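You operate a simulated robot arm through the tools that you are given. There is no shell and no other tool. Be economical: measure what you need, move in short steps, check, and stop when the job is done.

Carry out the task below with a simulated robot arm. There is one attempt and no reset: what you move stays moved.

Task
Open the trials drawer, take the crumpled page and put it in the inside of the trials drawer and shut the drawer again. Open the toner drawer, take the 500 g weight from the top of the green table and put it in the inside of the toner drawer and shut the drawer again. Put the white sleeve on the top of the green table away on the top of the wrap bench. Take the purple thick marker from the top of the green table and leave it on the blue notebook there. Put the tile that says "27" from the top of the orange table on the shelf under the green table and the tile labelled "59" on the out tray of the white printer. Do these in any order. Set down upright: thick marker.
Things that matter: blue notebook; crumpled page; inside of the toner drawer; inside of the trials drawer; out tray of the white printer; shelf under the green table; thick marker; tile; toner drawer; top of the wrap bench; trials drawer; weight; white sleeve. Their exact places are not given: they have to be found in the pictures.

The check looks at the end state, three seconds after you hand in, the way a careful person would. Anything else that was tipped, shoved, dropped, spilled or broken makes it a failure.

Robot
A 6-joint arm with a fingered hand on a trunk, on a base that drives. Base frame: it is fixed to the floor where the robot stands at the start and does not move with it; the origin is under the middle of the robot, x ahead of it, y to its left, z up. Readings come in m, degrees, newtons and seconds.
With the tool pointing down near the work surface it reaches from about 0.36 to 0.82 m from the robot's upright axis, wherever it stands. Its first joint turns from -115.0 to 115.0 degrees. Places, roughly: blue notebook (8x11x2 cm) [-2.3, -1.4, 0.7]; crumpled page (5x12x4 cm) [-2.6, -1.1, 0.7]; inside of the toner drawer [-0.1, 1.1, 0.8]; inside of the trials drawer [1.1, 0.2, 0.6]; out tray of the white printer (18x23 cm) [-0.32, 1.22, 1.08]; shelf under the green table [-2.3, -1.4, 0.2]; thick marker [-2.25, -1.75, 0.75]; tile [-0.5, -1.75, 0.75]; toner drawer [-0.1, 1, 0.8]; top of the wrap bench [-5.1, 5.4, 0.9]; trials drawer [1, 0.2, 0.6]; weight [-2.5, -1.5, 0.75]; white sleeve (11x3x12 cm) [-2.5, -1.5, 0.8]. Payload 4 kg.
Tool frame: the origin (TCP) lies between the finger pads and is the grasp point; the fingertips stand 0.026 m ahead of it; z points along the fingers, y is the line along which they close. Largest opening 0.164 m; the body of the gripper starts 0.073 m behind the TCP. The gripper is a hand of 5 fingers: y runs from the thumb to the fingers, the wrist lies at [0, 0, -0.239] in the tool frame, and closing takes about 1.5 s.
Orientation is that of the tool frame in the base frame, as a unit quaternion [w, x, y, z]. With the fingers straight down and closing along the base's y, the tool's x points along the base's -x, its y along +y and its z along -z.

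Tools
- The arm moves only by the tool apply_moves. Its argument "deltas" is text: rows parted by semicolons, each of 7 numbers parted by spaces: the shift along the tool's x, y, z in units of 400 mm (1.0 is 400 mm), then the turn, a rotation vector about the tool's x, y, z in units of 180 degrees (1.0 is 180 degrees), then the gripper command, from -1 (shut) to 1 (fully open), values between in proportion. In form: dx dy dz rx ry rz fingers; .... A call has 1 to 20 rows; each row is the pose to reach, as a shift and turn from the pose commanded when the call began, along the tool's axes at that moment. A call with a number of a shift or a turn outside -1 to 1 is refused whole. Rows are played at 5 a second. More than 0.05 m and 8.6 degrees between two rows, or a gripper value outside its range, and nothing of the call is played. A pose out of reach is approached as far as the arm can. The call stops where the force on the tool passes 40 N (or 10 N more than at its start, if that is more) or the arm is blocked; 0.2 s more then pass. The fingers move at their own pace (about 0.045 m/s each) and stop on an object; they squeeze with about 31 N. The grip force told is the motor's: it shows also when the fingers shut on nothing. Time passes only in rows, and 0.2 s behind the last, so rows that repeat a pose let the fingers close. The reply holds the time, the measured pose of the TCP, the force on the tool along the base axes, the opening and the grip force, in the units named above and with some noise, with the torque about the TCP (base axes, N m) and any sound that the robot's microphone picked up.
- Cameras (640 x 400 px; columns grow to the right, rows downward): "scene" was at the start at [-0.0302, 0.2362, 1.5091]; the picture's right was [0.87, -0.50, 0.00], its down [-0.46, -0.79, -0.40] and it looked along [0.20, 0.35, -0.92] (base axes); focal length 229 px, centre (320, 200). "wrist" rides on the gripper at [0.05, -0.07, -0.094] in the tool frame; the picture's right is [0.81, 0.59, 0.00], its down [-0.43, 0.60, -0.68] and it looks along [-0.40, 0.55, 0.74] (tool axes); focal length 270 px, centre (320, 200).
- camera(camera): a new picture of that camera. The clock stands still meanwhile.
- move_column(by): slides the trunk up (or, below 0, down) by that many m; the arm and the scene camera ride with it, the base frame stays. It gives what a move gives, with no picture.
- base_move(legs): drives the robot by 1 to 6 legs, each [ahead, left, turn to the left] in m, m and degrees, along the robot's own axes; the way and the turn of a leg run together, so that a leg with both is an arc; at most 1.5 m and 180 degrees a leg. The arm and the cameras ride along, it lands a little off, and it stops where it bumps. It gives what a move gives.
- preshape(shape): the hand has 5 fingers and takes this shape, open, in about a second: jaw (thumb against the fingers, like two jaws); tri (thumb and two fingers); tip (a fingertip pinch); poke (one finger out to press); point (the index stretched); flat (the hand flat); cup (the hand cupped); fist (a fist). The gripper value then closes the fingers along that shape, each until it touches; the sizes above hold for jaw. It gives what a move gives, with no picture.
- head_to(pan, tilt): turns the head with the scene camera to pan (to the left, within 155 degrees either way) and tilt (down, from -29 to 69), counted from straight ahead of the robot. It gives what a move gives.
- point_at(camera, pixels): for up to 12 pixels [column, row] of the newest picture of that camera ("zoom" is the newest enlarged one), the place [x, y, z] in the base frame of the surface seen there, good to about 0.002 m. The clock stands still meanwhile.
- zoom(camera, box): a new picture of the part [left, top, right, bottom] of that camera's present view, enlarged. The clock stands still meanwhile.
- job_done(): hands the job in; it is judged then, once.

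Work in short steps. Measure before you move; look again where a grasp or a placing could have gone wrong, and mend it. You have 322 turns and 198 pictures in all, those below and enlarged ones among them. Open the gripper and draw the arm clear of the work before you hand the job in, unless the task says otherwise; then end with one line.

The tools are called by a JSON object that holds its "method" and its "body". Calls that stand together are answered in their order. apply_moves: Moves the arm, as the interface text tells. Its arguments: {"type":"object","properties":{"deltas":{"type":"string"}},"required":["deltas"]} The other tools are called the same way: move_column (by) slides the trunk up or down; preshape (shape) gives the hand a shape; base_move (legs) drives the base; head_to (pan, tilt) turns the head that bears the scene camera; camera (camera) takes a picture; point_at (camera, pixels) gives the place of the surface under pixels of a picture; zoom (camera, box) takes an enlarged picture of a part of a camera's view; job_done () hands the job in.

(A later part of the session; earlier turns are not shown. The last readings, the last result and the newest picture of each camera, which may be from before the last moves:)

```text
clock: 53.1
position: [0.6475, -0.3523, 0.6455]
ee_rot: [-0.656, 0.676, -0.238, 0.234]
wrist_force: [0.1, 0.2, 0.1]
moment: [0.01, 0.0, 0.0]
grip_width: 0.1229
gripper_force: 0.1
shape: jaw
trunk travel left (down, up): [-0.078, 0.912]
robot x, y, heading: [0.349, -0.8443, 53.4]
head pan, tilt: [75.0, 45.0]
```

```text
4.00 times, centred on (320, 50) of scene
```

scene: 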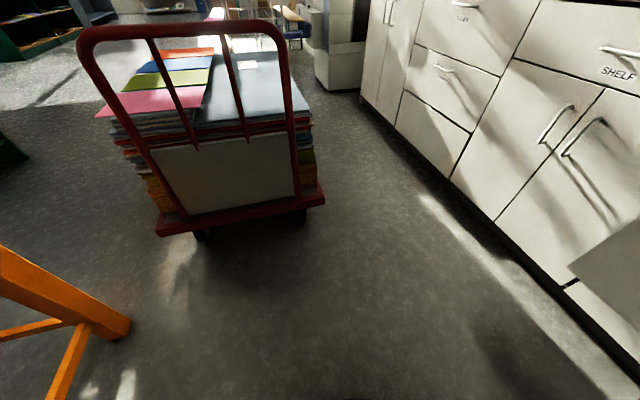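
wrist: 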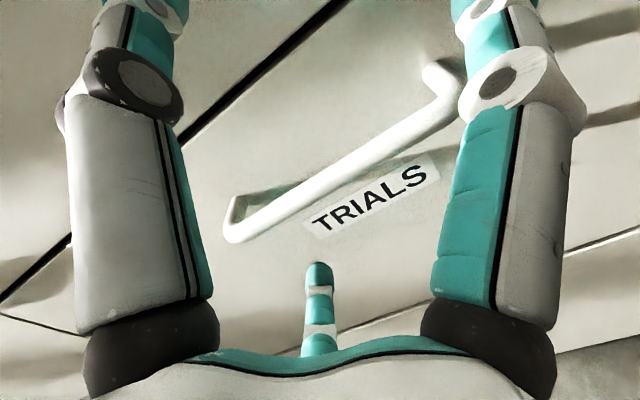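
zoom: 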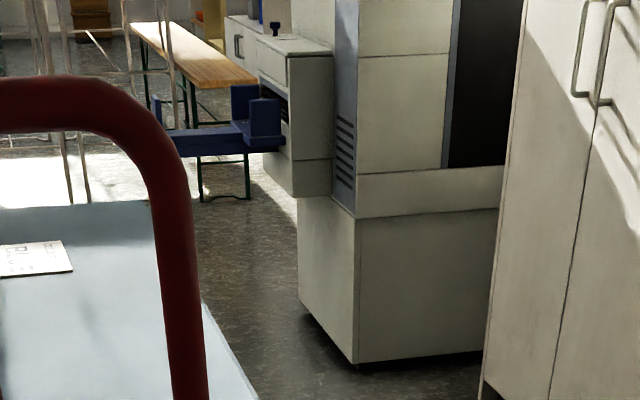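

The cart leaves an 0.86 m lane (n −0.29…0.57). I measure my base footprint.

{"method": "head_to", "body": {"pan": 10, "tilt": 69}}

{"method": "camera", "body": {"camera": "scene"}}

{"method": "head_to", "body": {"pan": 140, "tilt": 69}}

{"method": "camera", "body": {"camera": "scene"}}

```text
clock: 54.5
position: [0.648, -0.353, 0.6444]
ee_rot: [-0.657, 0.676, -0.238, 0.233]
wrist_force: [0.6, 0.0, 0.3]
moment: [0.03, 0.01, 0.02]
grip_width: 0.1226
gripper_force: 0.0
shape: jaw
trunk travel left (down, up): [-0.078, 0.912]
robot x, y, heading: [0.3519, -0.8389, 53.4]
head pan, tilt: [10.0, 68.8]
```

```text
160 pictures are left
```

scene: 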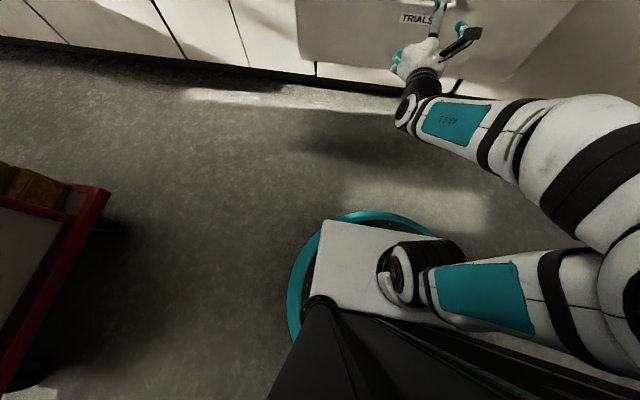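

```text
clock: 56.6
position: [0.6478, -0.3526, 0.6451]
ee_rot: [-0.657, 0.676, -0.238, 0.234]
wrist_force: [0.3, 0.1, -0.4]
moment: [-0.04, 0.0, 0.01]
grip_width: 0.1227
gripper_force: 0.2
shape: jaw
trunk travel left (down, up): [-0.078, 0.912]
robot x, y, heading: [0.353, -0.8398, 53.4]
head pan, tilt: [140.0, 68.8]
```

```text
159 pictures are left
```

scene: 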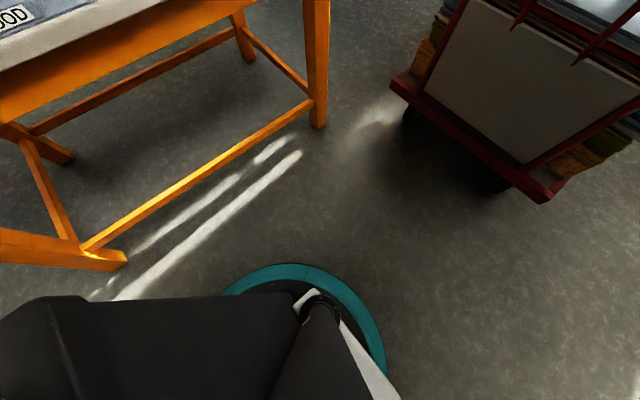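

{"method": "point_at", "body": {"camera": "scene", "pixels": [[285, 268], [370, 320], [240, 285], [383, 360], [225, 292], [100, 320], [40, 300], [300, 370], [110, 262], [315, 125]]}}

```text
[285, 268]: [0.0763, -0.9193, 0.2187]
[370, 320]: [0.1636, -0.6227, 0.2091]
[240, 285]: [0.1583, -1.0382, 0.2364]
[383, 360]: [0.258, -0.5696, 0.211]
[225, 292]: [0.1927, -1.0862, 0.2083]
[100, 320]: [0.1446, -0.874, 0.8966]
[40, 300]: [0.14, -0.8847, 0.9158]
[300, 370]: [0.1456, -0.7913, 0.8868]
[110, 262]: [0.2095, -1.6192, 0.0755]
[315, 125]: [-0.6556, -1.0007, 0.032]
```

Base radius is 0.29. I plan to stand at the lane mouth facing the toner handle diagonally. First I measure how far the arm's elbow sticks out.

{"method": "head_to", "body": {"pan": -40, "tilt": 55}}

{"method": "camera", "body": {"camera": "scene"}}

{"method": "point_at", "body": {"camera": "scene", "pixels": [[300, 100], [400, 150], [450, 200], [400, 250], [350, 150], [300, 250], [330, 200], [250, 100]]}}

```text
clock: 59.3
position: [0.649, -0.3535, 0.6441]
ee_rot: [-0.657, 0.677, -0.238, 0.233]
wrist_force: [0.0, 0.7, -0.2]
moment: [-0.01, -0.01, 0.05]
grip_width: 0.1227
gripper_force: 0.1
shape: jaw
trunk travel left (down, up): [-0.078, 0.912]
robot x, y, heading: [0.347, -0.8428, 53.0]
head pan, tilt: [-40.0, 55.0]
```

```text
158 pictures are left
```

scene: 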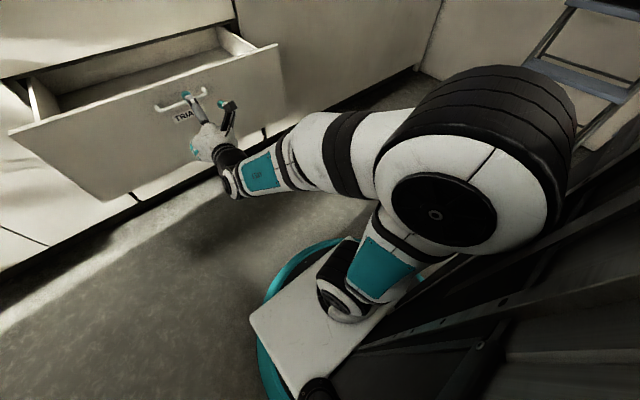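

```text
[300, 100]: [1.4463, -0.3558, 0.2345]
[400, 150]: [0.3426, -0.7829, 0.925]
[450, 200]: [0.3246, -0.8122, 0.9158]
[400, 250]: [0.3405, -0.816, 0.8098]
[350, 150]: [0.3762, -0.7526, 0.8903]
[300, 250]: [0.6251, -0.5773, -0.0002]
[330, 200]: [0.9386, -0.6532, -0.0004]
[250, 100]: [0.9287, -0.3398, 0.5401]
```

The arm is centred over the base. I raise the trunk to toner-handle height, turn left 50° and drive to the lane mouth.

{"method": "move_column", "body": {"by": 0.268}}

{"method": "base_move", "body": {"legs": [[0, 0, 50.5], [0.95, 0.158, 0]]}}

{"method": "head_to", "body": {"pan": 0, "tilt": 40}}

{"method": "camera", "body": {"camera": "scene"}}

{"method": "camera", "body": {"camera": "wrist"}}

```text
clock: 62.0
position: [0.6455, -0.3543, 0.9165]
ee_rot: [-0.659, 0.675, -0.238, 0.234]
wrist_force: [-0.3, 0.4, 0.3]
moment: [-0.03, 0.01, -0.01]
grip_width: 0.1227
gripper_force: 0.1
shape: jaw
trunk travel left (down, up): [-0.346, 0.644]
robot x, y, heading: [0.3512, -0.8408, 53.6]
head pan, tilt: [-40.0, 55.0]
```

```text
clock: 69.4
position: [-0.2366, 0.5923, 0.9153]
ee_rot: [-0.695, 0.711, 0.077, -0.074]
wrist_force: [0.1, 0.0, -0.2]
moment: [0.03, -0.01, -0.05]
grip_width: 0.1227
gripper_force: 0.0
shape: jaw
trunk travel left (down, up): [-0.346, 0.644]
robot x, y, heading: [-0.0411, 0.0578, 104.8]
head pan, tilt: [-40.0, 55.0]
```

```text
clock: 70.4
position: [-0.237, 0.5914, 0.9151]
ee_rot: [-0.695, 0.711, 0.077, -0.075]
wrist_force: [-0.3, 0.2, -0.3]
moment: [0.01, 0.01, 0.04]
grip_width: 0.1224
gripper_force: 0.0
shape: jaw
trunk travel left (down, up): [-0.346, 0.644]
robot x, y, heading: [-0.0415, 0.0553, 104.6]
head pan, tilt: [0.0, 40.0]
```

```text
157 pictures are left
```

scene: 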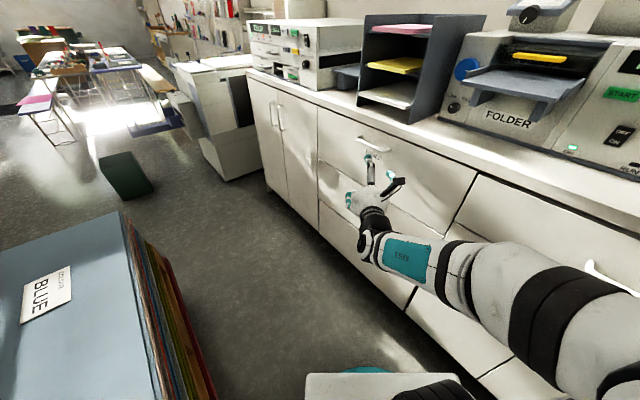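

```text
156 pictures are left
```

wrist: 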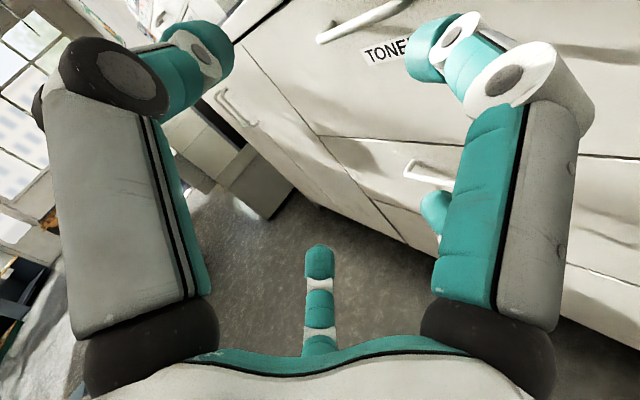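

TONER label confirmed. I shift the base 10 cm ahead and 5.5 cm right to centre the hand on the bar.

{"method": "base_move", "body": {"legs": [[0.1, -0.055, 0]]}}

{"method": "camera", "body": {"camera": "wrist"}}

{"method": "camera", "body": {"camera": "scene"}}

{"method": "point_at", "body": {"camera": "scene", "pixels": [[356, 137], [378, 148], [388, 152]]}}

```text
clock: 71.6
position: [-0.2098, 0.7023, 0.9157]
ee_rot: [-0.695, 0.711, 0.077, -0.074]
wrist_force: [0.0, 0.2, -0.3]
moment: [-0.01, -0.01, 0.01]
grip_width: 0.1226
gripper_force: 0.1
shape: jaw
trunk travel left (down, up): [-0.346, 0.644]
robot x, y, heading: [-0.013, 0.1677, 104.8]
head pan, tilt: [0.0, 40.0]
```

```text
155 pictures are left
```

wrist: 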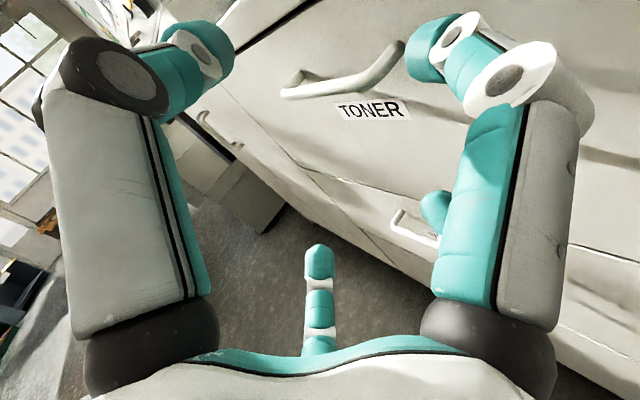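

```text
154 pictures are left
```

scene: 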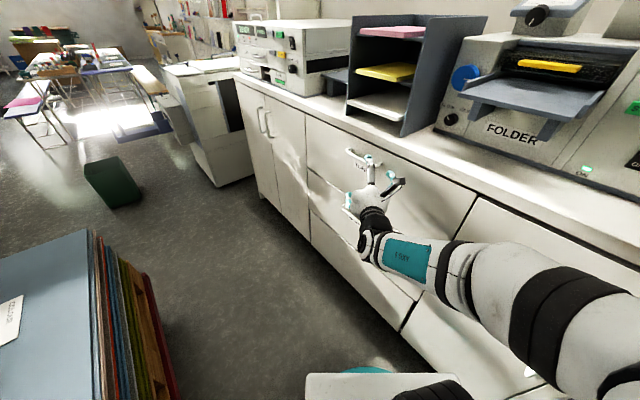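

```text
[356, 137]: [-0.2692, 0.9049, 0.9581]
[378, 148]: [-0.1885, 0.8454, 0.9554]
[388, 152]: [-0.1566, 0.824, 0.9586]
```

{"method": "point_at", "body": {"camera": "wrist", "pixels": [[292, 93], [320, 88], [345, 82], [370, 72], [390, 55], [400, 45], [298, 78]]}}

```text
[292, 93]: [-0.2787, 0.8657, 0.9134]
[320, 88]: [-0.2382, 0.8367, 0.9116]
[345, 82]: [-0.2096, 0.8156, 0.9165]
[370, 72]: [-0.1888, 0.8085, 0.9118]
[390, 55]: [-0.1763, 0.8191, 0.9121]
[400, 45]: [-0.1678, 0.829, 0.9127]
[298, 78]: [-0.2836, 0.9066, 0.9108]
```

Bar centre (-0.236,0.838,0.912) lies 13.8 cm straight ahead. I advance and close.

{"method": "apply_moves", "body": {"deltas": "0.003 0.003 0.1 0 0 0 0.5; 0.006 0.006 0.2 0 0 0 0.5; 0.01 0.01 0.27 0 0 0 0.5; 0.01 0.01 0.335 0 0 0 0.5"}}

{"method": "camera", "body": {"camera": "wrist"}}

```text
clock: 72.7
position: [-0.2445, 0.8234, 0.906]
ee_rot: [-0.693, 0.712, 0.083, -0.074]
wrist_force: [-9.7, -21.4, -0.1]
moment: [0.42, -0.2, -0.79]
grip_width: 0.1177
gripper_force: 0.1
shape: jaw
trunk travel left (down, up): [-0.346, 0.644]
robot x, y, heading: [-0.0145, 0.1645, 105.0]
head pan, tilt: [0.0, 40.0]
stopped in row 4: the force on the tool passed its limit at 46 N (the readings are from after the stop); the commanded pose is now the measured one
```

```text
153 pictures are left
```

wrist: 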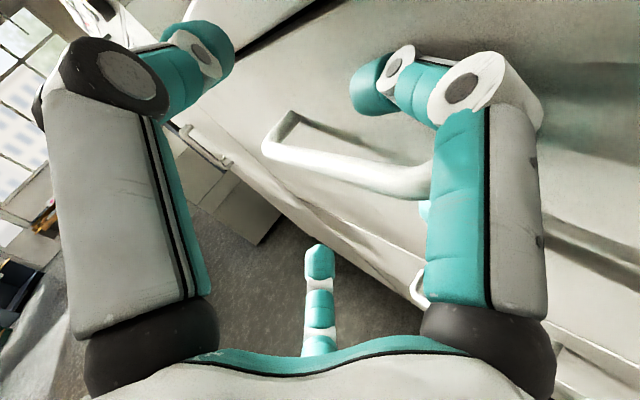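

A finger touched the front. I back off 1.5 cm, partly close (≈4 cm), then advance again.

{"method": "apply_moves", "body": {"deltas": "0 -0.01 -0.04 0 0 0 -0.45; 0 -0.015 -0.04 0 0 0 -0.45; 0 -0.015 -0.04 0 0 0 -0.45; 0 -0.015 -0.04 0 0 0 -0.45; 0 -0.015 -0.04 0 0 0 -0.45; 0 -0.015 -0.04 0 0 0 -0.45; 0 -0.015 -0.04 0 0 0 -0.45"}}

{"method": "camera", "body": {"camera": "wrist"}}

{"method": "zoom", "body": {"camera": "scene", "box": [290, 100, 450, 200]}}

```text
clock: 74.2
position: [-0.2347, 0.8113, 0.9116]
ee_rot: [-0.693, 0.713, 0.079, -0.073]
wrist_force: [-0.2, 0.0, 0.5]
moment: [0.0, 0.0, -0.03]
grip_width: 0.0456
gripper_force: 0.1
shape: jaw
trunk travel left (down, up): [-0.346, 0.644]
robot x, y, heading: [-0.0108, 0.1669, 105.1]
head pan, tilt: [0.0, 40.0]
```

```text
152 pictures are left
```

wrist: 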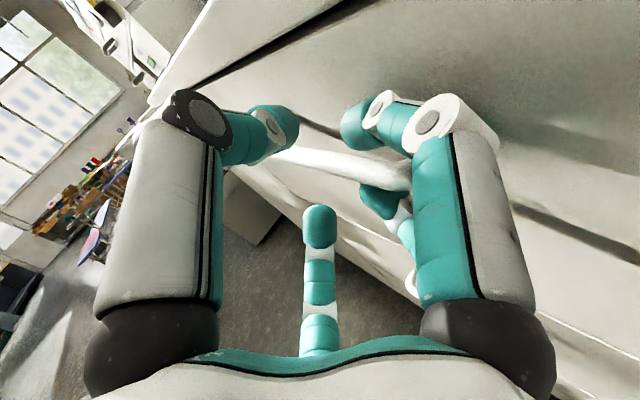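

```text
4.00 times, centred on (370, 150) of scene
```

zoom: 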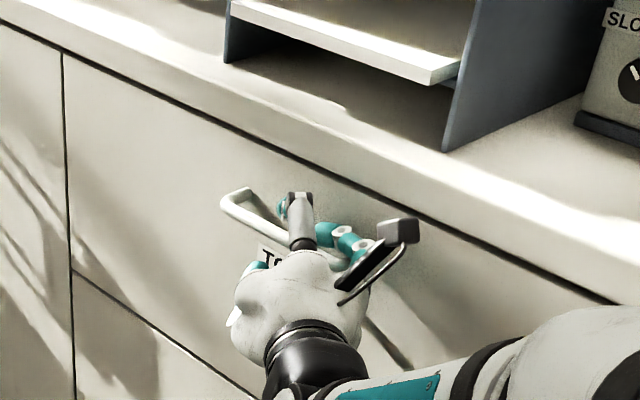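

The bar sits between the digits. I advance 1.8 cm and close.

{"method": "apply_moves", "body": {"deltas": "0 0 0.025 0 0 0 -0.45; 0 0 0.045 0 0 0 -0.45; 0 0 0.045 0 0 0 -1; 0 0 0.045 0 0 0 -1; 0 0 0.045 0 0 0 -1; 0 0 0.045 0 0 0 -1; 0 0 0.045 0 0 0 -1; 0 0 0.045 0 0 0 -1"}}

{"method": "camera", "body": {"camera": "wrist"}}

```text
clock: 76.0
position: [-0.2402, 0.8292, 0.9112]
ee_rot: [-0.694, 0.712, 0.08, -0.074]
wrist_force: [-5.6, 2.6, 1.6]
moment: [0.02, 0.09, 0.82]
grip_width: 0.0085
gripper_force: 30.7
shape: jaw
trunk travel left (down, up): [-0.346, 0.644]
robot x, y, heading: [-0.0174, 0.1618, 105.0]
head pan, tilt: [0.0, 40.0]
```

```text
150 pictures are left
```

wrist: 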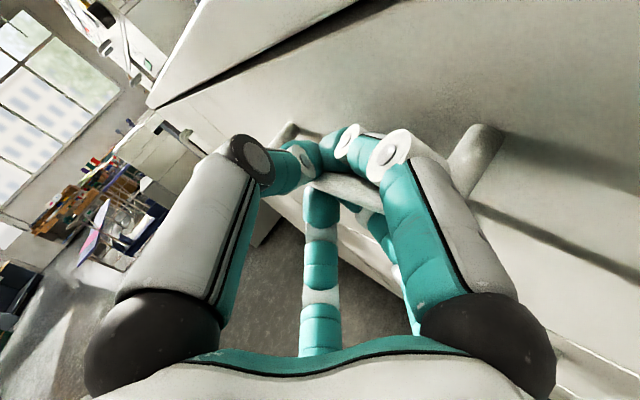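

Firm grip. I pull along the drawer axis 16 cm.

{"method": "apply_moves", "body": {"deltas": "-0.0375 0 -0.033 0 0 0 -1; -0.075 0 -0.066 0 0 0 -1; -0.1125 0 -0.099 0 0 0 -1; -0.15 0 -0.132 0 0 0 -1; -0.1875 0 -0.165 0 0 0 -1; -0.225 0 -0.198 0 0 0 -1; -0.2625 0 -0.231 0 0 0 -1; -0.3 0 -0.264 0 0 0 -1"}}

{"method": "camera", "body": {"camera": "scene"}}

```text
clock: 77.8
position: [-0.3355, 0.6995, 0.9135]
ee_rot: [-0.691, 0.714, 0.081, -0.074]
wrist_force: [0.3, -1.4, -13.0]
moment: [-0.3, 0.03, 0.74]
grip_width: 0.0084
gripper_force: 31.5
shape: jaw
trunk travel left (down, up): [-0.346, 0.644]
robot x, y, heading: [-0.0147, 0.163, 105.0]
head pan, tilt: [0.0, 40.0]
```

```text
149 pictures are left
```

scene: 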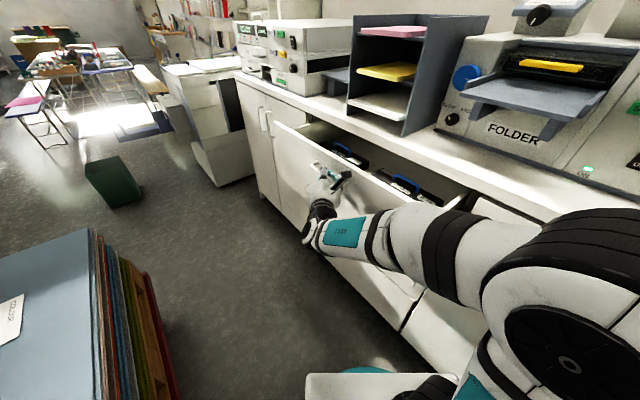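

Toner cartridges lie inside. I pull 8 cm more.

{"method": "apply_moves", "body": {"deltas": "-0.0375 0 -0.033 0 0 0 -1; -0.075 0 -0.066 0 0 0 -1; -0.1125 0 -0.099 0 0 0 -1; -0.15 0 -0.132 0 0 0 -1"}}

{"method": "camera", "body": {"camera": "scene"}}

```text
clock: 78.8
position: [-0.3821, 0.6355, 0.9127]
ee_rot: [-0.692, 0.714, 0.081, -0.074]
wrist_force: [-1.5, -0.8, -17.2]
moment: [-0.49, -0.01, 0.78]
grip_width: 0.0082
gripper_force: 31.0
shape: jaw
trunk travel left (down, up): [-0.346, 0.644]
robot x, y, heading: [-0.0126, 0.166, 104.9]
head pan, tilt: [0.0, 40.0]
```

```text
148 pictures are left
```

scene: 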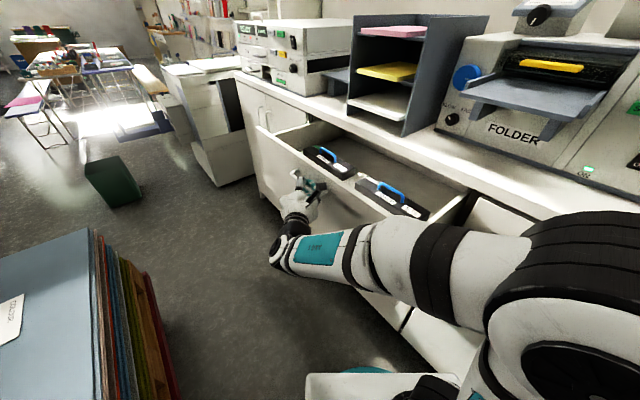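

Free space lies behind the cartridges. I release and withdraw.

{"method": "apply_moves", "body": {"deltas": "0 0 0 0 0 0 0; 0 0 0 0 0 0 0.2; 0 0 0 0 0 0 0.2; 0 0 0 0 0 0 0.2; 0 0 0 0 0 0 0.2; 0 0 -0.05 0 0 0 0.2; 0 0 -0.1 0 0 0 0.2; -0.03 0 -0.18 0 0 0 0.2; -0.06 0 -0.26 0 0 0 0.2"}}

{"method": "camera", "body": {"camera": "scene"}}

{"method": "zoom", "body": {"camera": "scene", "box": [240, 80, 480, 230]}}

```text
clock: 80.8
position: [-0.3822, 0.5276, 0.9183]
ee_rot: [-0.693, 0.713, 0.079, -0.073]
wrist_force: [0.1, -0.3, 0.1]
moment: [0.02, 0.0, 0.0]
grip_width: 0.0976
gripper_force: 0.1
shape: jaw
trunk travel left (down, up): [-0.346, 0.644]
robot x, y, heading: [-0.0162, 0.1682, 104.9]
head pan, tilt: [0.0, 40.0]
```

```text
147 pictures are left
```

scene: 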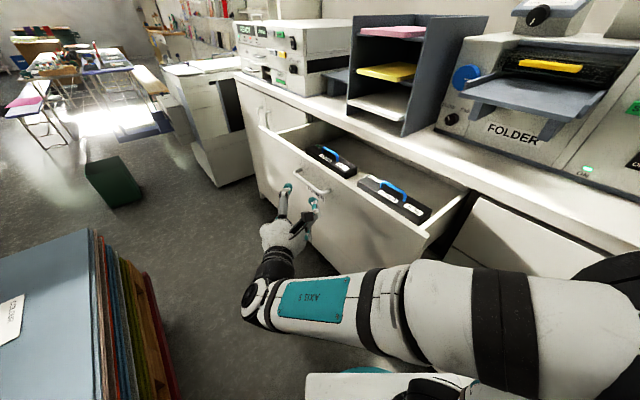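

```text
2.67 times, centred on (360, 155) of scene
```

zoom: 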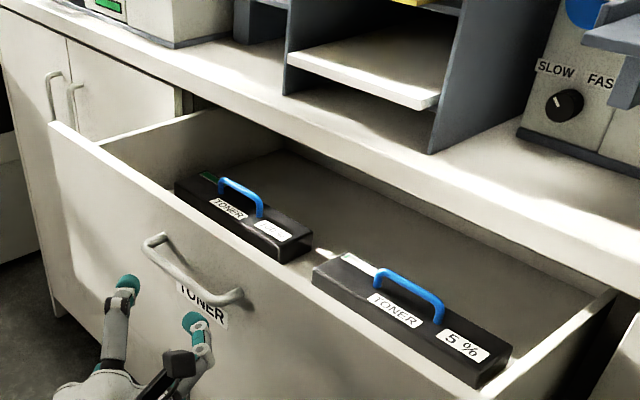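

I measure the free drawer floor behind the cartridges and rims.

{"method": "point_at", "body": {"camera": "zoom", "pixels": [[450, 280], [380, 235], [300, 195], [520, 320], [420, 215], [320, 255], [300, 240], [60, 130], [490, 395], [240, 180], [320, 180], [440, 170]]}}

```text
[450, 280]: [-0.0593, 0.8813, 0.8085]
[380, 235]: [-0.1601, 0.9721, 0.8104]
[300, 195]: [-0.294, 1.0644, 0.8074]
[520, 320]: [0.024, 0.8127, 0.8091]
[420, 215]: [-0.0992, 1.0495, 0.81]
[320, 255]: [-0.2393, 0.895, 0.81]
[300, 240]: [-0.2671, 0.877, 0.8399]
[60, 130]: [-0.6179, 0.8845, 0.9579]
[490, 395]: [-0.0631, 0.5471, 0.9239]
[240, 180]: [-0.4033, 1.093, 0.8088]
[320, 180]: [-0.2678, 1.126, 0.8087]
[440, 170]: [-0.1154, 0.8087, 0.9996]
```

{"method": "point_at", "body": {"camera": "zoom", "pixels": [[312, 262], [345, 253], [505, 345], [480, 375], [330, 285], [310, 235], [200, 180], [265, 255], [325, 250], [316, 290], [530, 335], [450, 395]]}}

```text
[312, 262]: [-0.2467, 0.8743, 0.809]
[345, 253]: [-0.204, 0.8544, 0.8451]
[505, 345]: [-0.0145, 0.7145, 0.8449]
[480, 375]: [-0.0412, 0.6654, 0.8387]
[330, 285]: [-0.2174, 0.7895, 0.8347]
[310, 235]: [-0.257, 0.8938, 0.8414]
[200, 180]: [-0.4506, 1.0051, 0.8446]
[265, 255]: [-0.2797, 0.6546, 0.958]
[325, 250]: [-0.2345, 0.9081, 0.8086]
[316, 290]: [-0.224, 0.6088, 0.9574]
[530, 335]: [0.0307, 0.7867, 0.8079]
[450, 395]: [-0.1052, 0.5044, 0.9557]
```

The free drawer floor is in front of the cartridges (n 0.37–0.505). With both drawers open, I raise the trunk and back out, then turn to survey the orange table and routes.

{"method": "move_column", "body": {"by": 0.2}}

{"method": "base_move", "body": {"legs": [[-0.617, -0.111, 0], [0, 0, -160]]}}

{"method": "head_to", "body": {"pan": -20, "tilt": 35}}

{"method": "camera", "body": {"camera": "scene"}}

{"method": "head_to", "body": {"pan": 20, "tilt": 35}}

{"method": "camera", "body": {"camera": "scene"}}

```text
clock: 83.0
position: [-0.3818, 0.5289, 1.1198]
ee_rot: [-0.693, 0.713, 0.08, -0.073]
wrist_force: [0.7, 0.2, 0.0]
moment: [0.0, 0.0, -0.04]
grip_width: 0.0977
gripper_force: 0.0
shape: jaw
trunk travel left (down, up): [-0.546, 0.444]
robot x, y, heading: [-0.0141, 0.17, 104.9]
head pan, tilt: [0.0, 40.0]
```

```text
clock: 93.1
position: [0.7333, -0.6068, 1.1197]
ee_rot: [0.205, -0.214, 0.684, -0.667]
wrist_force: [-0.7, -0.1, -1.2]
moment: [0.04, 0.0, -0.01]
grip_width: 0.0977
gripper_force: 0.0
shape: jaw
trunk travel left (down, up): [-0.546, 0.444]
robot x, y, heading: [0.258, -0.4072, -52.9]
head pan, tilt: [0.0, 40.0]
```

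```text
clock: 93.9
position: [0.7331, -0.607, 1.119]
ee_rot: [0.205, -0.215, 0.684, -0.666]
wrist_force: [0.3, 0.0, 0.1]
moment: [0.01, 0.06, -0.01]
grip_width: 0.098
gripper_force: 0.1
shape: jaw
trunk travel left (down, up): [-0.546, 0.444]
robot x, y, heading: [0.2562, -0.4105, -52.7]
head pan, tilt: [-20.0, 35.0]
```

```text
145 pictures are left
```

scene: 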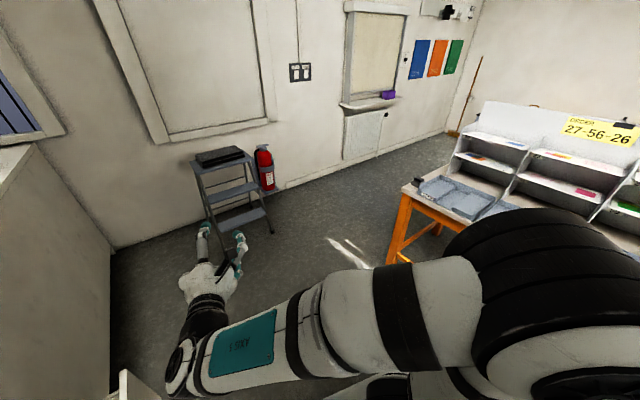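

```text
clock: 95.0
position: [0.733, -0.6066, 1.1197]
ee_rot: [0.205, -0.214, 0.684, -0.667]
wrist_force: [0.2, -0.3, 0.4]
moment: [-0.01, 0.05, 0.01]
grip_width: 0.098
gripper_force: 0.0
shape: jaw
trunk travel left (down, up): [-0.546, 0.444]
robot x, y, heading: [0.2525, -0.406, -52.8]
head pan, tilt: [20.0, 35.0]
```

```text
144 pictures are left
```

scene: 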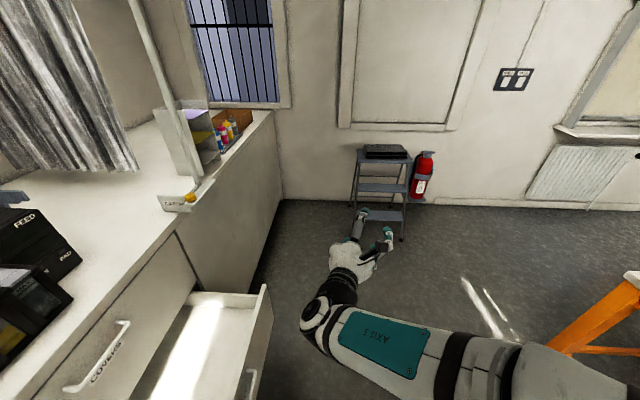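

{"method": "head_to", "body": {"pan": -50, "tilt": 35}}

{"method": "camera", "body": {"camera": "scene"}}

{"method": "point_at", "body": {"camera": "scene", "pixels": [[190, 268], [225, 125], [180, 130], [100, 180], [150, 300], [500, 320], [560, 180], [250, 180], [440, 180], [480, 30], [100, 60], [150, 60]]}}

```text
clock: 96.4
position: [0.733, -0.6057, 1.1194]
ee_rot: [0.205, -0.214, 0.685, -0.666]
wrist_force: [-1.0, -1.0, -0.4]
moment: [0.02, 0.02, 0.0]
grip_width: 0.0978
gripper_force: 0.0
shape: jaw
trunk travel left (down, up): [-0.546, 0.444]
robot x, y, heading: [0.2528, -0.4084, -52.8]
head pan, tilt: [-50.0, 35.0]
```

```text
143 pictures are left
```

scene: 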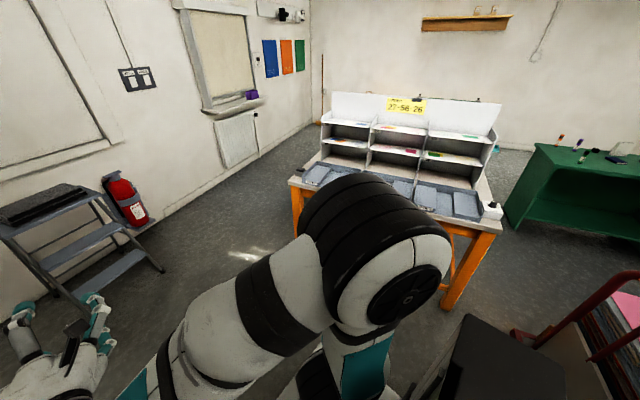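

```text
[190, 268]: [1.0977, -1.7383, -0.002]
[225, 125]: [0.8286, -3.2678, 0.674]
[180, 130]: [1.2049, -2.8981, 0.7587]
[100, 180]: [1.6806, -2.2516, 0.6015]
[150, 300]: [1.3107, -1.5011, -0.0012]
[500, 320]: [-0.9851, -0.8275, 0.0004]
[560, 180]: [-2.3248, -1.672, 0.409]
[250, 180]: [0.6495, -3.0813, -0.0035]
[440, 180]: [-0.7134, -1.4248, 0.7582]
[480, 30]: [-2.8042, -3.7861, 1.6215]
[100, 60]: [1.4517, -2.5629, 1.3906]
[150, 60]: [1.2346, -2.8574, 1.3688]
```

The way around the right of the orange table is open. On the way I can take tile 27. I zoom at the orange table.

{"method": "zoom", "body": {"camera": "scene", "box": [280, 80, 520, 230]}}

{"method": "zoom", "body": {"camera": "scene", "box": [480, 120, 640, 220]}}

```text
2.67 times, centred on (400, 155) of scene
```

zoom: 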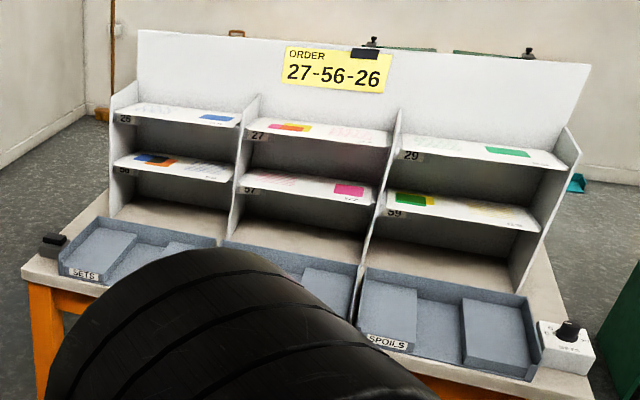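

```text
4.00 times, centred on (560, 170) of scene
```

zoom: 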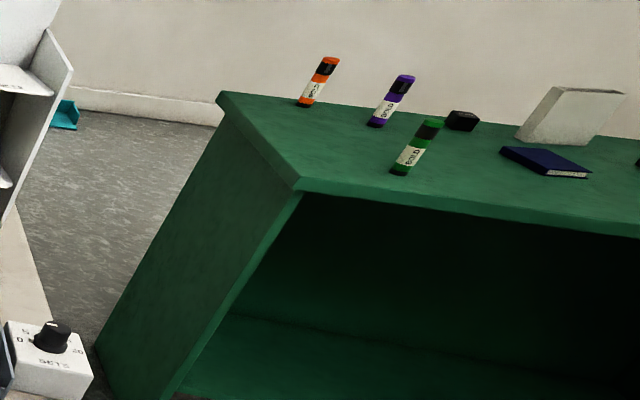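

The tile spots aren't clear yet. I turn to face the orange table and look closer.

{"method": "base_move", "body": {"legs": [[0, 0, -73.4], [0.3, 0.15, 0]]}}

{"method": "head_to", "body": {"pan": 0, "tilt": 35}}

{"method": "camera", "body": {"camera": "scene"}}

```text
clock: 101.8
position: [0.1324, -1.2526, 1.1195]
ee_rot: [-0.237, 0.241, 0.675, -0.656]
wrist_force: [0.6, 0.2, -0.5]
moment: [-0.01, -0.03, 0.03]
grip_width: 0.0979
gripper_force: 0.0
shape: jaw
trunk travel left (down, up): [-0.546, 0.444]
robot x, y, heading: [0.1921, -0.7381, -126.9]
head pan, tilt: [-50.0, 35.0]
```

```text
clock: 103.0
position: [0.1319, -1.2516, 1.1197]
ee_rot: [-0.238, 0.241, 0.675, -0.655]
wrist_force: [-0.5, 0.9, -0.6]
moment: [-0.04, 0.02, -0.02]
grip_width: 0.0977
gripper_force: 0.1
shape: jaw
trunk travel left (down, up): [-0.546, 0.444]
robot x, y, heading: [0.1924, -0.7374, -127.2]
head pan, tilt: [0.0, 35.0]
```

```text
140 pictures are left
```

scene: 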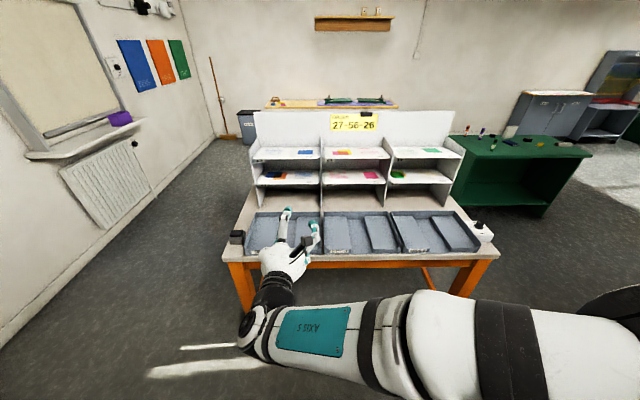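

{"method": "zoom", "body": {"camera": "scene", "box": [220, 100, 420, 225]}}

{"method": "zoom", "body": {"camera": "scene", "box": [360, 100, 520, 200]}}

```text
3.20 times, centred on (320, 162) of scene
```

zoom: 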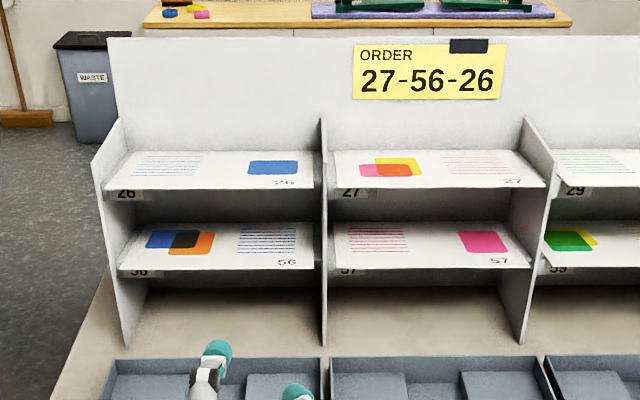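

```text
4.00 times, centred on (440, 150) of scene
```

zoom: 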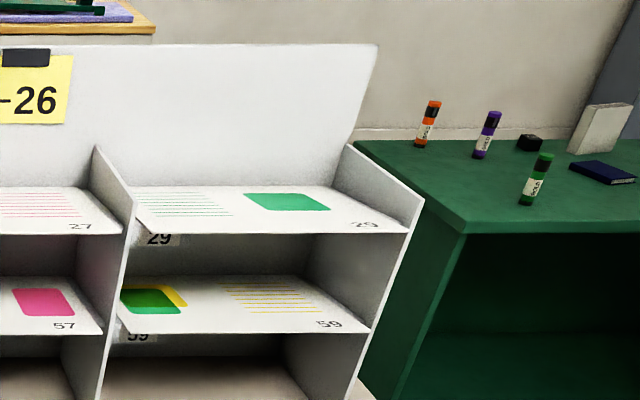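

{"method": "zoom", "body": {"camera": "scene", "box": [225, 180, 369, 270]}}

{"method": "zoom", "body": {"camera": "scene", "box": [356, 180, 500, 270]}}

{"method": "point_at", "body": {"camera": "scene", "pixels": [[222, 258], [495, 255], [250, 190], [455, 190], [290, 153], [360, 175], [420, 175], [260, 140], [270, 232], [300, 178], [255, 112], [455, 135]]}}

```text
4.44 times, centred on (297, 225) of scene
```

zoom: 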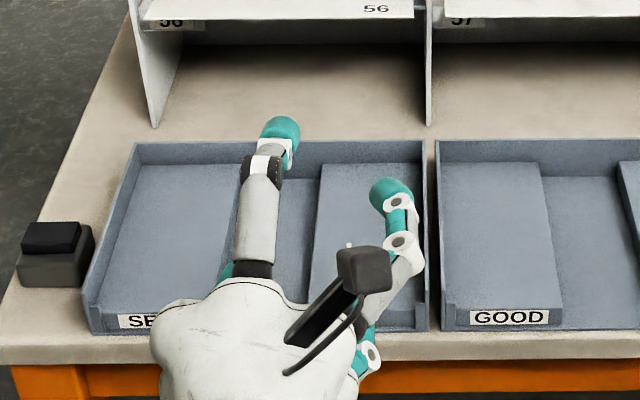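

```text
4.44 times, centred on (428, 225) of scene
```

zoom: 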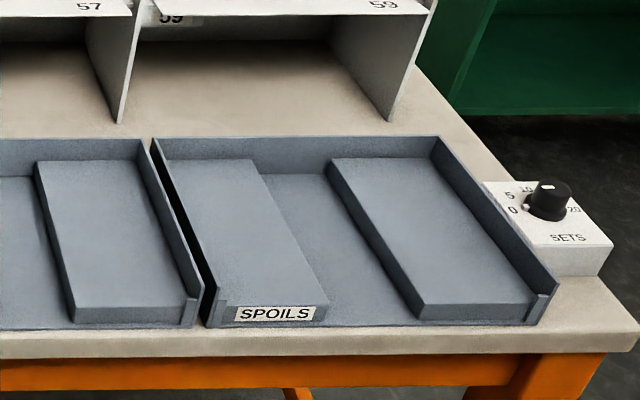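

```text
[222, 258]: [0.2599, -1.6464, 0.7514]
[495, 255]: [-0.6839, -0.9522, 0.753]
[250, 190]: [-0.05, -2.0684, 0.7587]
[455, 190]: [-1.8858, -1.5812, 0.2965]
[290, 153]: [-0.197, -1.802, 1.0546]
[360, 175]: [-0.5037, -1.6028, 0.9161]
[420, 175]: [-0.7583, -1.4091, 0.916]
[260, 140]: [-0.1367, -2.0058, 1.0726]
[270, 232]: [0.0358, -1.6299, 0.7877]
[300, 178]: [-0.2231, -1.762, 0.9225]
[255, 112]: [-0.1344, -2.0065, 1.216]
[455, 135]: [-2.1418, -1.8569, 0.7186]
```

No tiles visible yet on the open table top; they may be deep in the lower compartments. I back up and lower the trunk to look in.

{"method": "base_move", "body": {"legs": [[-0.3, 0, 0]]}}

{"method": "move_column", "body": {"by": -0.4}}

{"method": "head_to", "body": {"pan": 0, "tilt": 20}}

{"method": "camera", "body": {"camera": "scene"}}

```text
clock: 105.0
position: [0.3141, -1.0153, 1.1191]
ee_rot: [-0.236, 0.239, 0.676, -0.656]
wrist_force: [0.0, 0.2, 0.0]
moment: [0.03, -0.01, 0.0]
grip_width: 0.0981
gripper_force: 0.0
shape: jaw
trunk travel left (down, up): [-0.546, 0.444]
robot x, y, heading: [0.3707, -0.498, -126.7]
head pan, tilt: [0.0, 35.0]
```

```text
clock: 108.8
position: [0.3133, -1.0161, 0.7187]
ee_rot: [-0.235, 0.239, 0.676, -0.657]
wrist_force: [-0.4, 0.2, -0.8]
moment: [0.05, -0.02, -0.01]
grip_width: 0.0979
gripper_force: 0.0
shape: jaw
trunk travel left (down, up): [-0.146, 0.844]
robot x, y, heading: [0.3662, -0.4999, -126.7]
head pan, tilt: [0.0, 35.0]
```

```text
clock: 109.6
position: [0.3125, -1.0164, 0.7199]
ee_rot: [-0.236, 0.238, 0.676, -0.656]
wrist_force: [0.4, 0.1, 0.3]
moment: [0.0, 0.01, -0.01]
grip_width: 0.0977
gripper_force: 0.0
shape: jaw
trunk travel left (down, up): [-0.146, 0.844]
robot x, y, heading: [0.368, -0.5027, -126.7]
head pan, tilt: [0.0, 20.0]
```

```text
135 pictures are left
```

scene: 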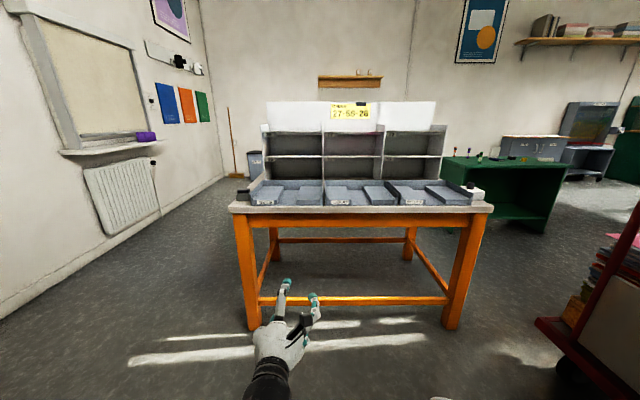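

{"method": "zoom", "body": {"camera": "scene", "box": [240, 90, 480, 240]}}

```text
2.67 times, centred on (360, 165) of scene
```

zoom: 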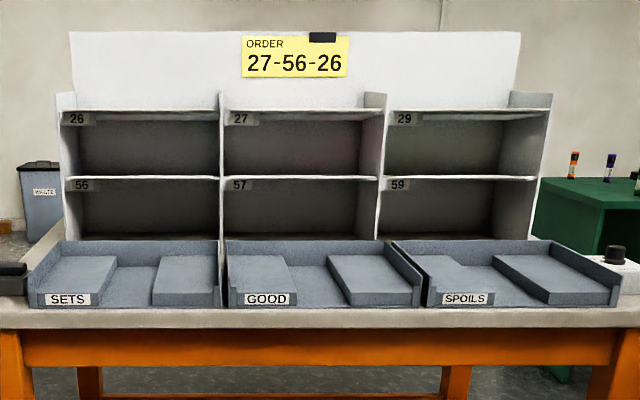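

The only items saying 27 and 59 are the printed cards on the collator shelves. I go up and closer to measure them.

{"method": "move_column", "body": {"by": 0.4}}

{"method": "base_move", "body": {"legs": [[0.15, -0.1, 0]]}}

{"method": "head_to", "body": {"pan": 0, "tilt": 35}}

{"method": "zoom", "body": {"camera": "scene", "box": [220, 100, 460, 250]}}

```text
clock: 113.4
position: [0.3127, -1.0156, 1.1195]
ee_rot: [-0.235, 0.239, 0.676, -0.656]
wrist_force: [-0.3, 0.2, 0.2]
moment: [0.02, 0.0, 0.01]
grip_width: 0.0981
gripper_force: 0.1
shape: jaw
trunk travel left (down, up): [-0.546, 0.444]
robot x, y, heading: [0.3724, -0.5039, -126.6]
head pan, tilt: [0.0, 20.0]
```

```text
clock: 114.9
position: [0.1414, -1.077, 1.1184]
ee_rot: [-0.235, 0.239, 0.676, -0.656]
wrist_force: [-0.6, 0.5, -0.7]
moment: [0.03, 0.01, 0.02]
grip_width: 0.0978
gripper_force: 0.1
shape: jaw
trunk travel left (down, up): [-0.546, 0.444]
robot x, y, heading: [0.1969, -0.5595, -126.6]
head pan, tilt: [0.0, 20.0]
```

```text
clock: 115.7
position: [0.1427, -1.0766, 1.1185]
ee_rot: [-0.235, 0.238, 0.676, -0.657]
wrist_force: [0.5, 0.6, 0.3]
moment: [0.01, 0.02, 0.02]
grip_width: 0.0977
gripper_force: 0.0
shape: jaw
trunk travel left (down, up): [-0.546, 0.444]
robot x, y, heading: [0.1987, -0.5606, -126.8]
head pan, tilt: [0.0, 35.0]
```

```text
2.67 times, centred on (340, 175) of scene
```

zoom: 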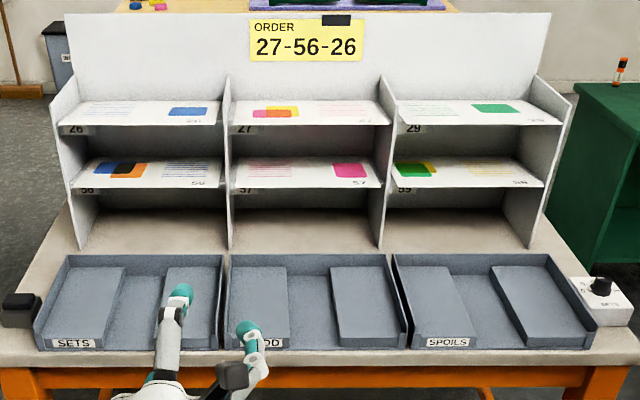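

The shelf cards fill the whole compartments; small tiles may lie behind the collator. I measure a card and the table depth, then go around to look behind.

{"method": "point_at", "body": {"camera": "zoom", "pixels": [[232, 120], [390, 124], [240, 185], [382, 186], [245, 100], [375, 100], [300, 240], [70, 205], [5, 362], [632, 362], [260, 250], [470, 215]]}}

{"method": "head_to", "body": {"pan": -5, "tilt": 5}}

{"method": "camera", "body": {"camera": "scene"}}

```text
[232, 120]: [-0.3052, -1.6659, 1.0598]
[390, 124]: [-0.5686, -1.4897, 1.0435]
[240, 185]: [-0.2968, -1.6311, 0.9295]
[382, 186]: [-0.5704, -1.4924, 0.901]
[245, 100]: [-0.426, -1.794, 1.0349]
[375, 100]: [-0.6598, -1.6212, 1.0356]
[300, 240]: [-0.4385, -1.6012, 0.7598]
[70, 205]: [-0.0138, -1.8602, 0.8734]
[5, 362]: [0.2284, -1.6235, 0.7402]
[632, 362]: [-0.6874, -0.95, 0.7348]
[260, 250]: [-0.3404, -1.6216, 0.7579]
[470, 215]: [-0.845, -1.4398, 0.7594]
```

```text
clock: 116.7
position: [0.1436, -1.0773, 1.119]
ee_rot: [-0.235, 0.238, 0.676, -0.656]
wrist_force: [-0.5, 0.6, -0.1]
moment: [-0.02, 0.04, 0.03]
grip_width: 0.0979
gripper_force: 0.0
shape: jaw
trunk travel left (down, up): [-0.546, 0.444]
robot x, y, heading: [0.1977, -0.5625, -126.6]
head pan, tilt: [-5.0, 5.0]
```

```text
132 pictures are left
```

scene: 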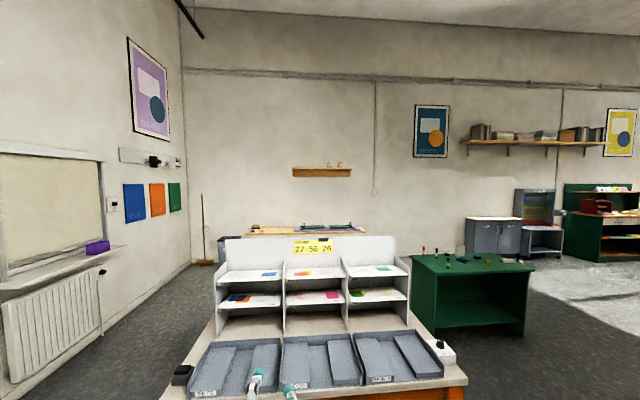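

The cards are ~32 cm wide, so not the tiles. I check clearance to the step ladder for driving round the table's left end.

{"method": "head_to", "body": {"pan": 65, "tilt": 35}}

{"method": "camera", "body": {"camera": "scene"}}

```text
clock: 118.1
position: [0.1422, -1.076, 1.1192]
ee_rot: [-0.236, 0.238, 0.676, -0.657]
wrist_force: [0.7, 0.0, -0.2]
moment: [0.02, 0.02, -0.02]
grip_width: 0.0978
gripper_force: 0.0
shape: jaw
trunk travel left (down, up): [-0.546, 0.444]
robot x, y, heading: [0.2013, -0.5615, -126.7]
head pan, tilt: [65.0, 35.0]
```

```text
131 pictures are left
```

scene: 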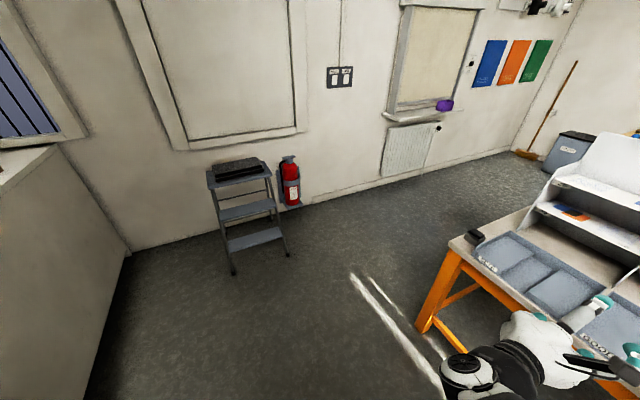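

{"method": "point_at", "body": {"camera": "scene", "pixels": [[233, 275], [288, 256], [445, 240], [420, 330], [295, 205], [300, 210], [522, 210], [475, 235], [550, 170], [400, 180]]}}

```text
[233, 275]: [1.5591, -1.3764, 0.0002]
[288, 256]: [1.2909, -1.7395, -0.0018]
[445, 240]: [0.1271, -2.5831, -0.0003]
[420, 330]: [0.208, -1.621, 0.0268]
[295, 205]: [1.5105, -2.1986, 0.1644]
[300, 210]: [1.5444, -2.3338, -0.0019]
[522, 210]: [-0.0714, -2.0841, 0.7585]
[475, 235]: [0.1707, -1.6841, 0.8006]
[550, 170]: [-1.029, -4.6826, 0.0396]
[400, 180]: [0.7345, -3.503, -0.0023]
```

Wide gap (t 1.19…2.07). I drive left then forward past the table end, and look behind the collator.

{"method": "base_move", "body": {"legs": [[0, 1.13, 0], [1.3, 0, 0]]}}

{"method": "head_to", "body": {"pan": -85, "tilt": 30}}

{"method": "camera", "body": {"camera": "scene"}}

```text
clock: 130.1
position: [0.2807, -2.8269, 1.1198]
ee_rot: [-0.23, 0.233, 0.678, -0.658]
wrist_force: [0.6, 0.1, 0.1]
moment: [0.01, -0.01, 0.03]
grip_width: 0.0979
gripper_force: 0.0
shape: jaw
trunk travel left (down, up): [-0.546, 0.444]
robot x, y, heading: [0.328, -2.314, -125.6]
head pan, tilt: [65.0, 35.0]
```

```text
clock: 132.5
position: [0.2804, -2.8283, 1.1194]
ee_rot: [-0.23, 0.233, 0.678, -0.658]
wrist_force: [-0.3, 0.3, -0.2]
moment: [-0.03, -0.01, -0.01]
grip_width: 0.0977
gripper_force: 0.1
shape: jaw
trunk travel left (down, up): [-0.546, 0.444]
robot x, y, heading: [0.3275, -2.3116, -126.0]
head pan, tilt: [-85.0, 30.0]
```

```text
130 pictures are left
```

scene: 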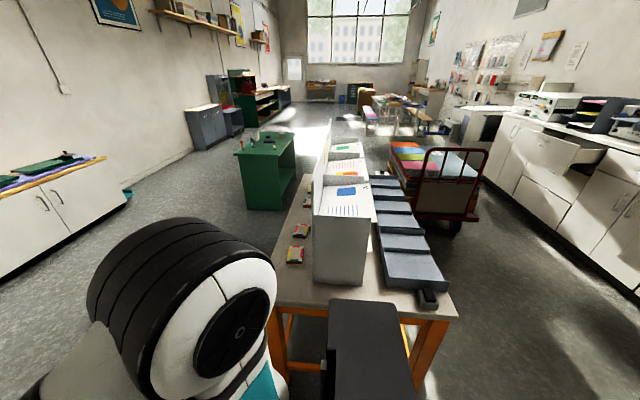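

Indeed, small tiles lie behind the collator. I zoom and measure.

{"method": "zoom", "body": {"camera": "scene", "box": [272, 180, 336, 275]}}

{"method": "point_at", "body": {"camera": "zoom", "pixels": [[320, 320], [340, 200], [400, 80]]}}

```text
4.21 times, centred on (304, 228) of scene
```

zoom: 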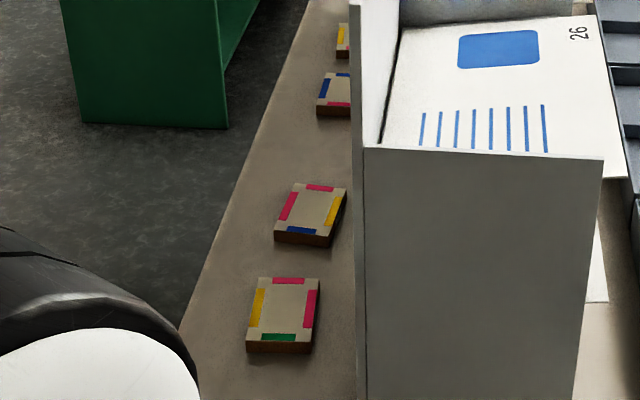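

```text
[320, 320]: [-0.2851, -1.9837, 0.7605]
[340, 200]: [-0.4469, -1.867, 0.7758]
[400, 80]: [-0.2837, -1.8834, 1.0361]
```

Four tiles stand behind the collator. I drive to the rear of the table and turn to face it.

{"method": "base_move", "body": {"legs": [[0.8, 0, 0], [0, 0, 180], [0, 0.85, 0]]}}

{"method": "head_to", "body": {"pan": 0, "tilt": 45}}

{"method": "camera", "body": {"camera": "scene"}}

```text
clock: 148.2
position: [-0.7676, -1.9504, 1.1197]
ee_rot: [-0.658, 0.678, -0.233, 0.23]
wrist_force: [0.2, 0.2, 0.6]
moment: [0.03, -0.01, 0.04]
grip_width: 0.0978
gripper_force: 0.1
shape: jaw
trunk travel left (down, up): [-0.546, 0.444]
robot x, y, heading: [-0.8176, -2.4633, 54.2]
head pan, tilt: [-85.0, 30.0]
```

```text
clock: 149.7
position: [-0.7681, -1.9508, 1.1195]
ee_rot: [-0.659, 0.678, -0.233, 0.23]
wrist_force: [-0.2, -0.5, -0.3]
moment: [-0.01, 0.01, 0.0]
grip_width: 0.0979
gripper_force: 0.0
shape: jaw
trunk travel left (down, up): [-0.546, 0.444]
robot x, y, heading: [-0.8149, -2.4682, 54.5]
head pan, tilt: [0.0, 45.0]
```

```text
128 pictures are left
```

scene: 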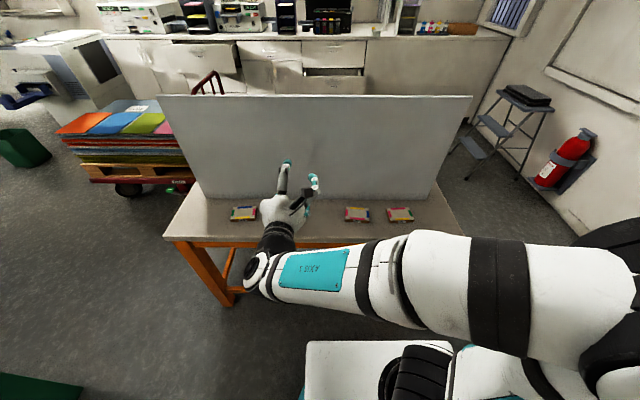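

{"method": "zoom", "body": {"camera": "scene", "box": [320, 190, 432, 260]}}

{"method": "zoom", "body": {"camera": "scene", "box": [200, 180, 312, 250]}}

```text
5.71 times, centred on (376, 225) of scene
```

zoom: 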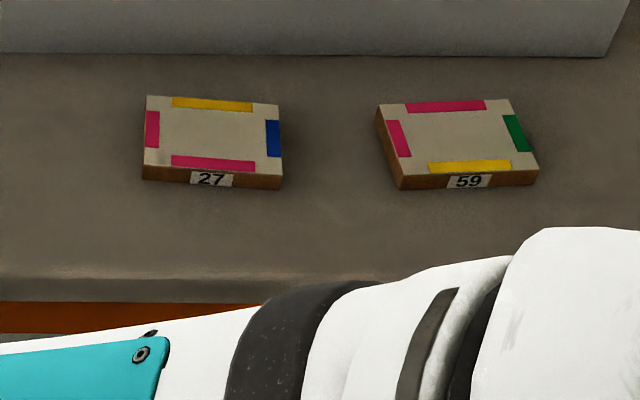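

```text
5.71 times, centred on (256, 215) of scene
```

zoom: 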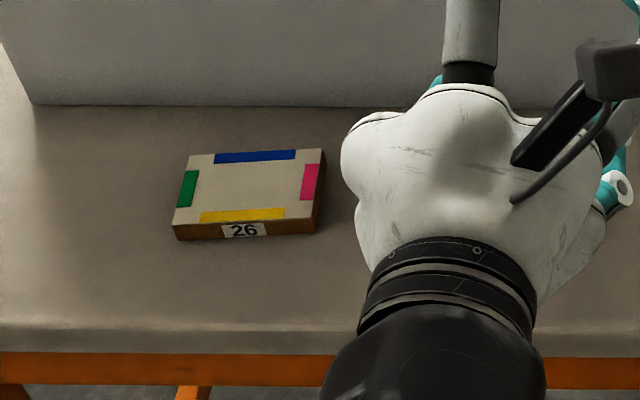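

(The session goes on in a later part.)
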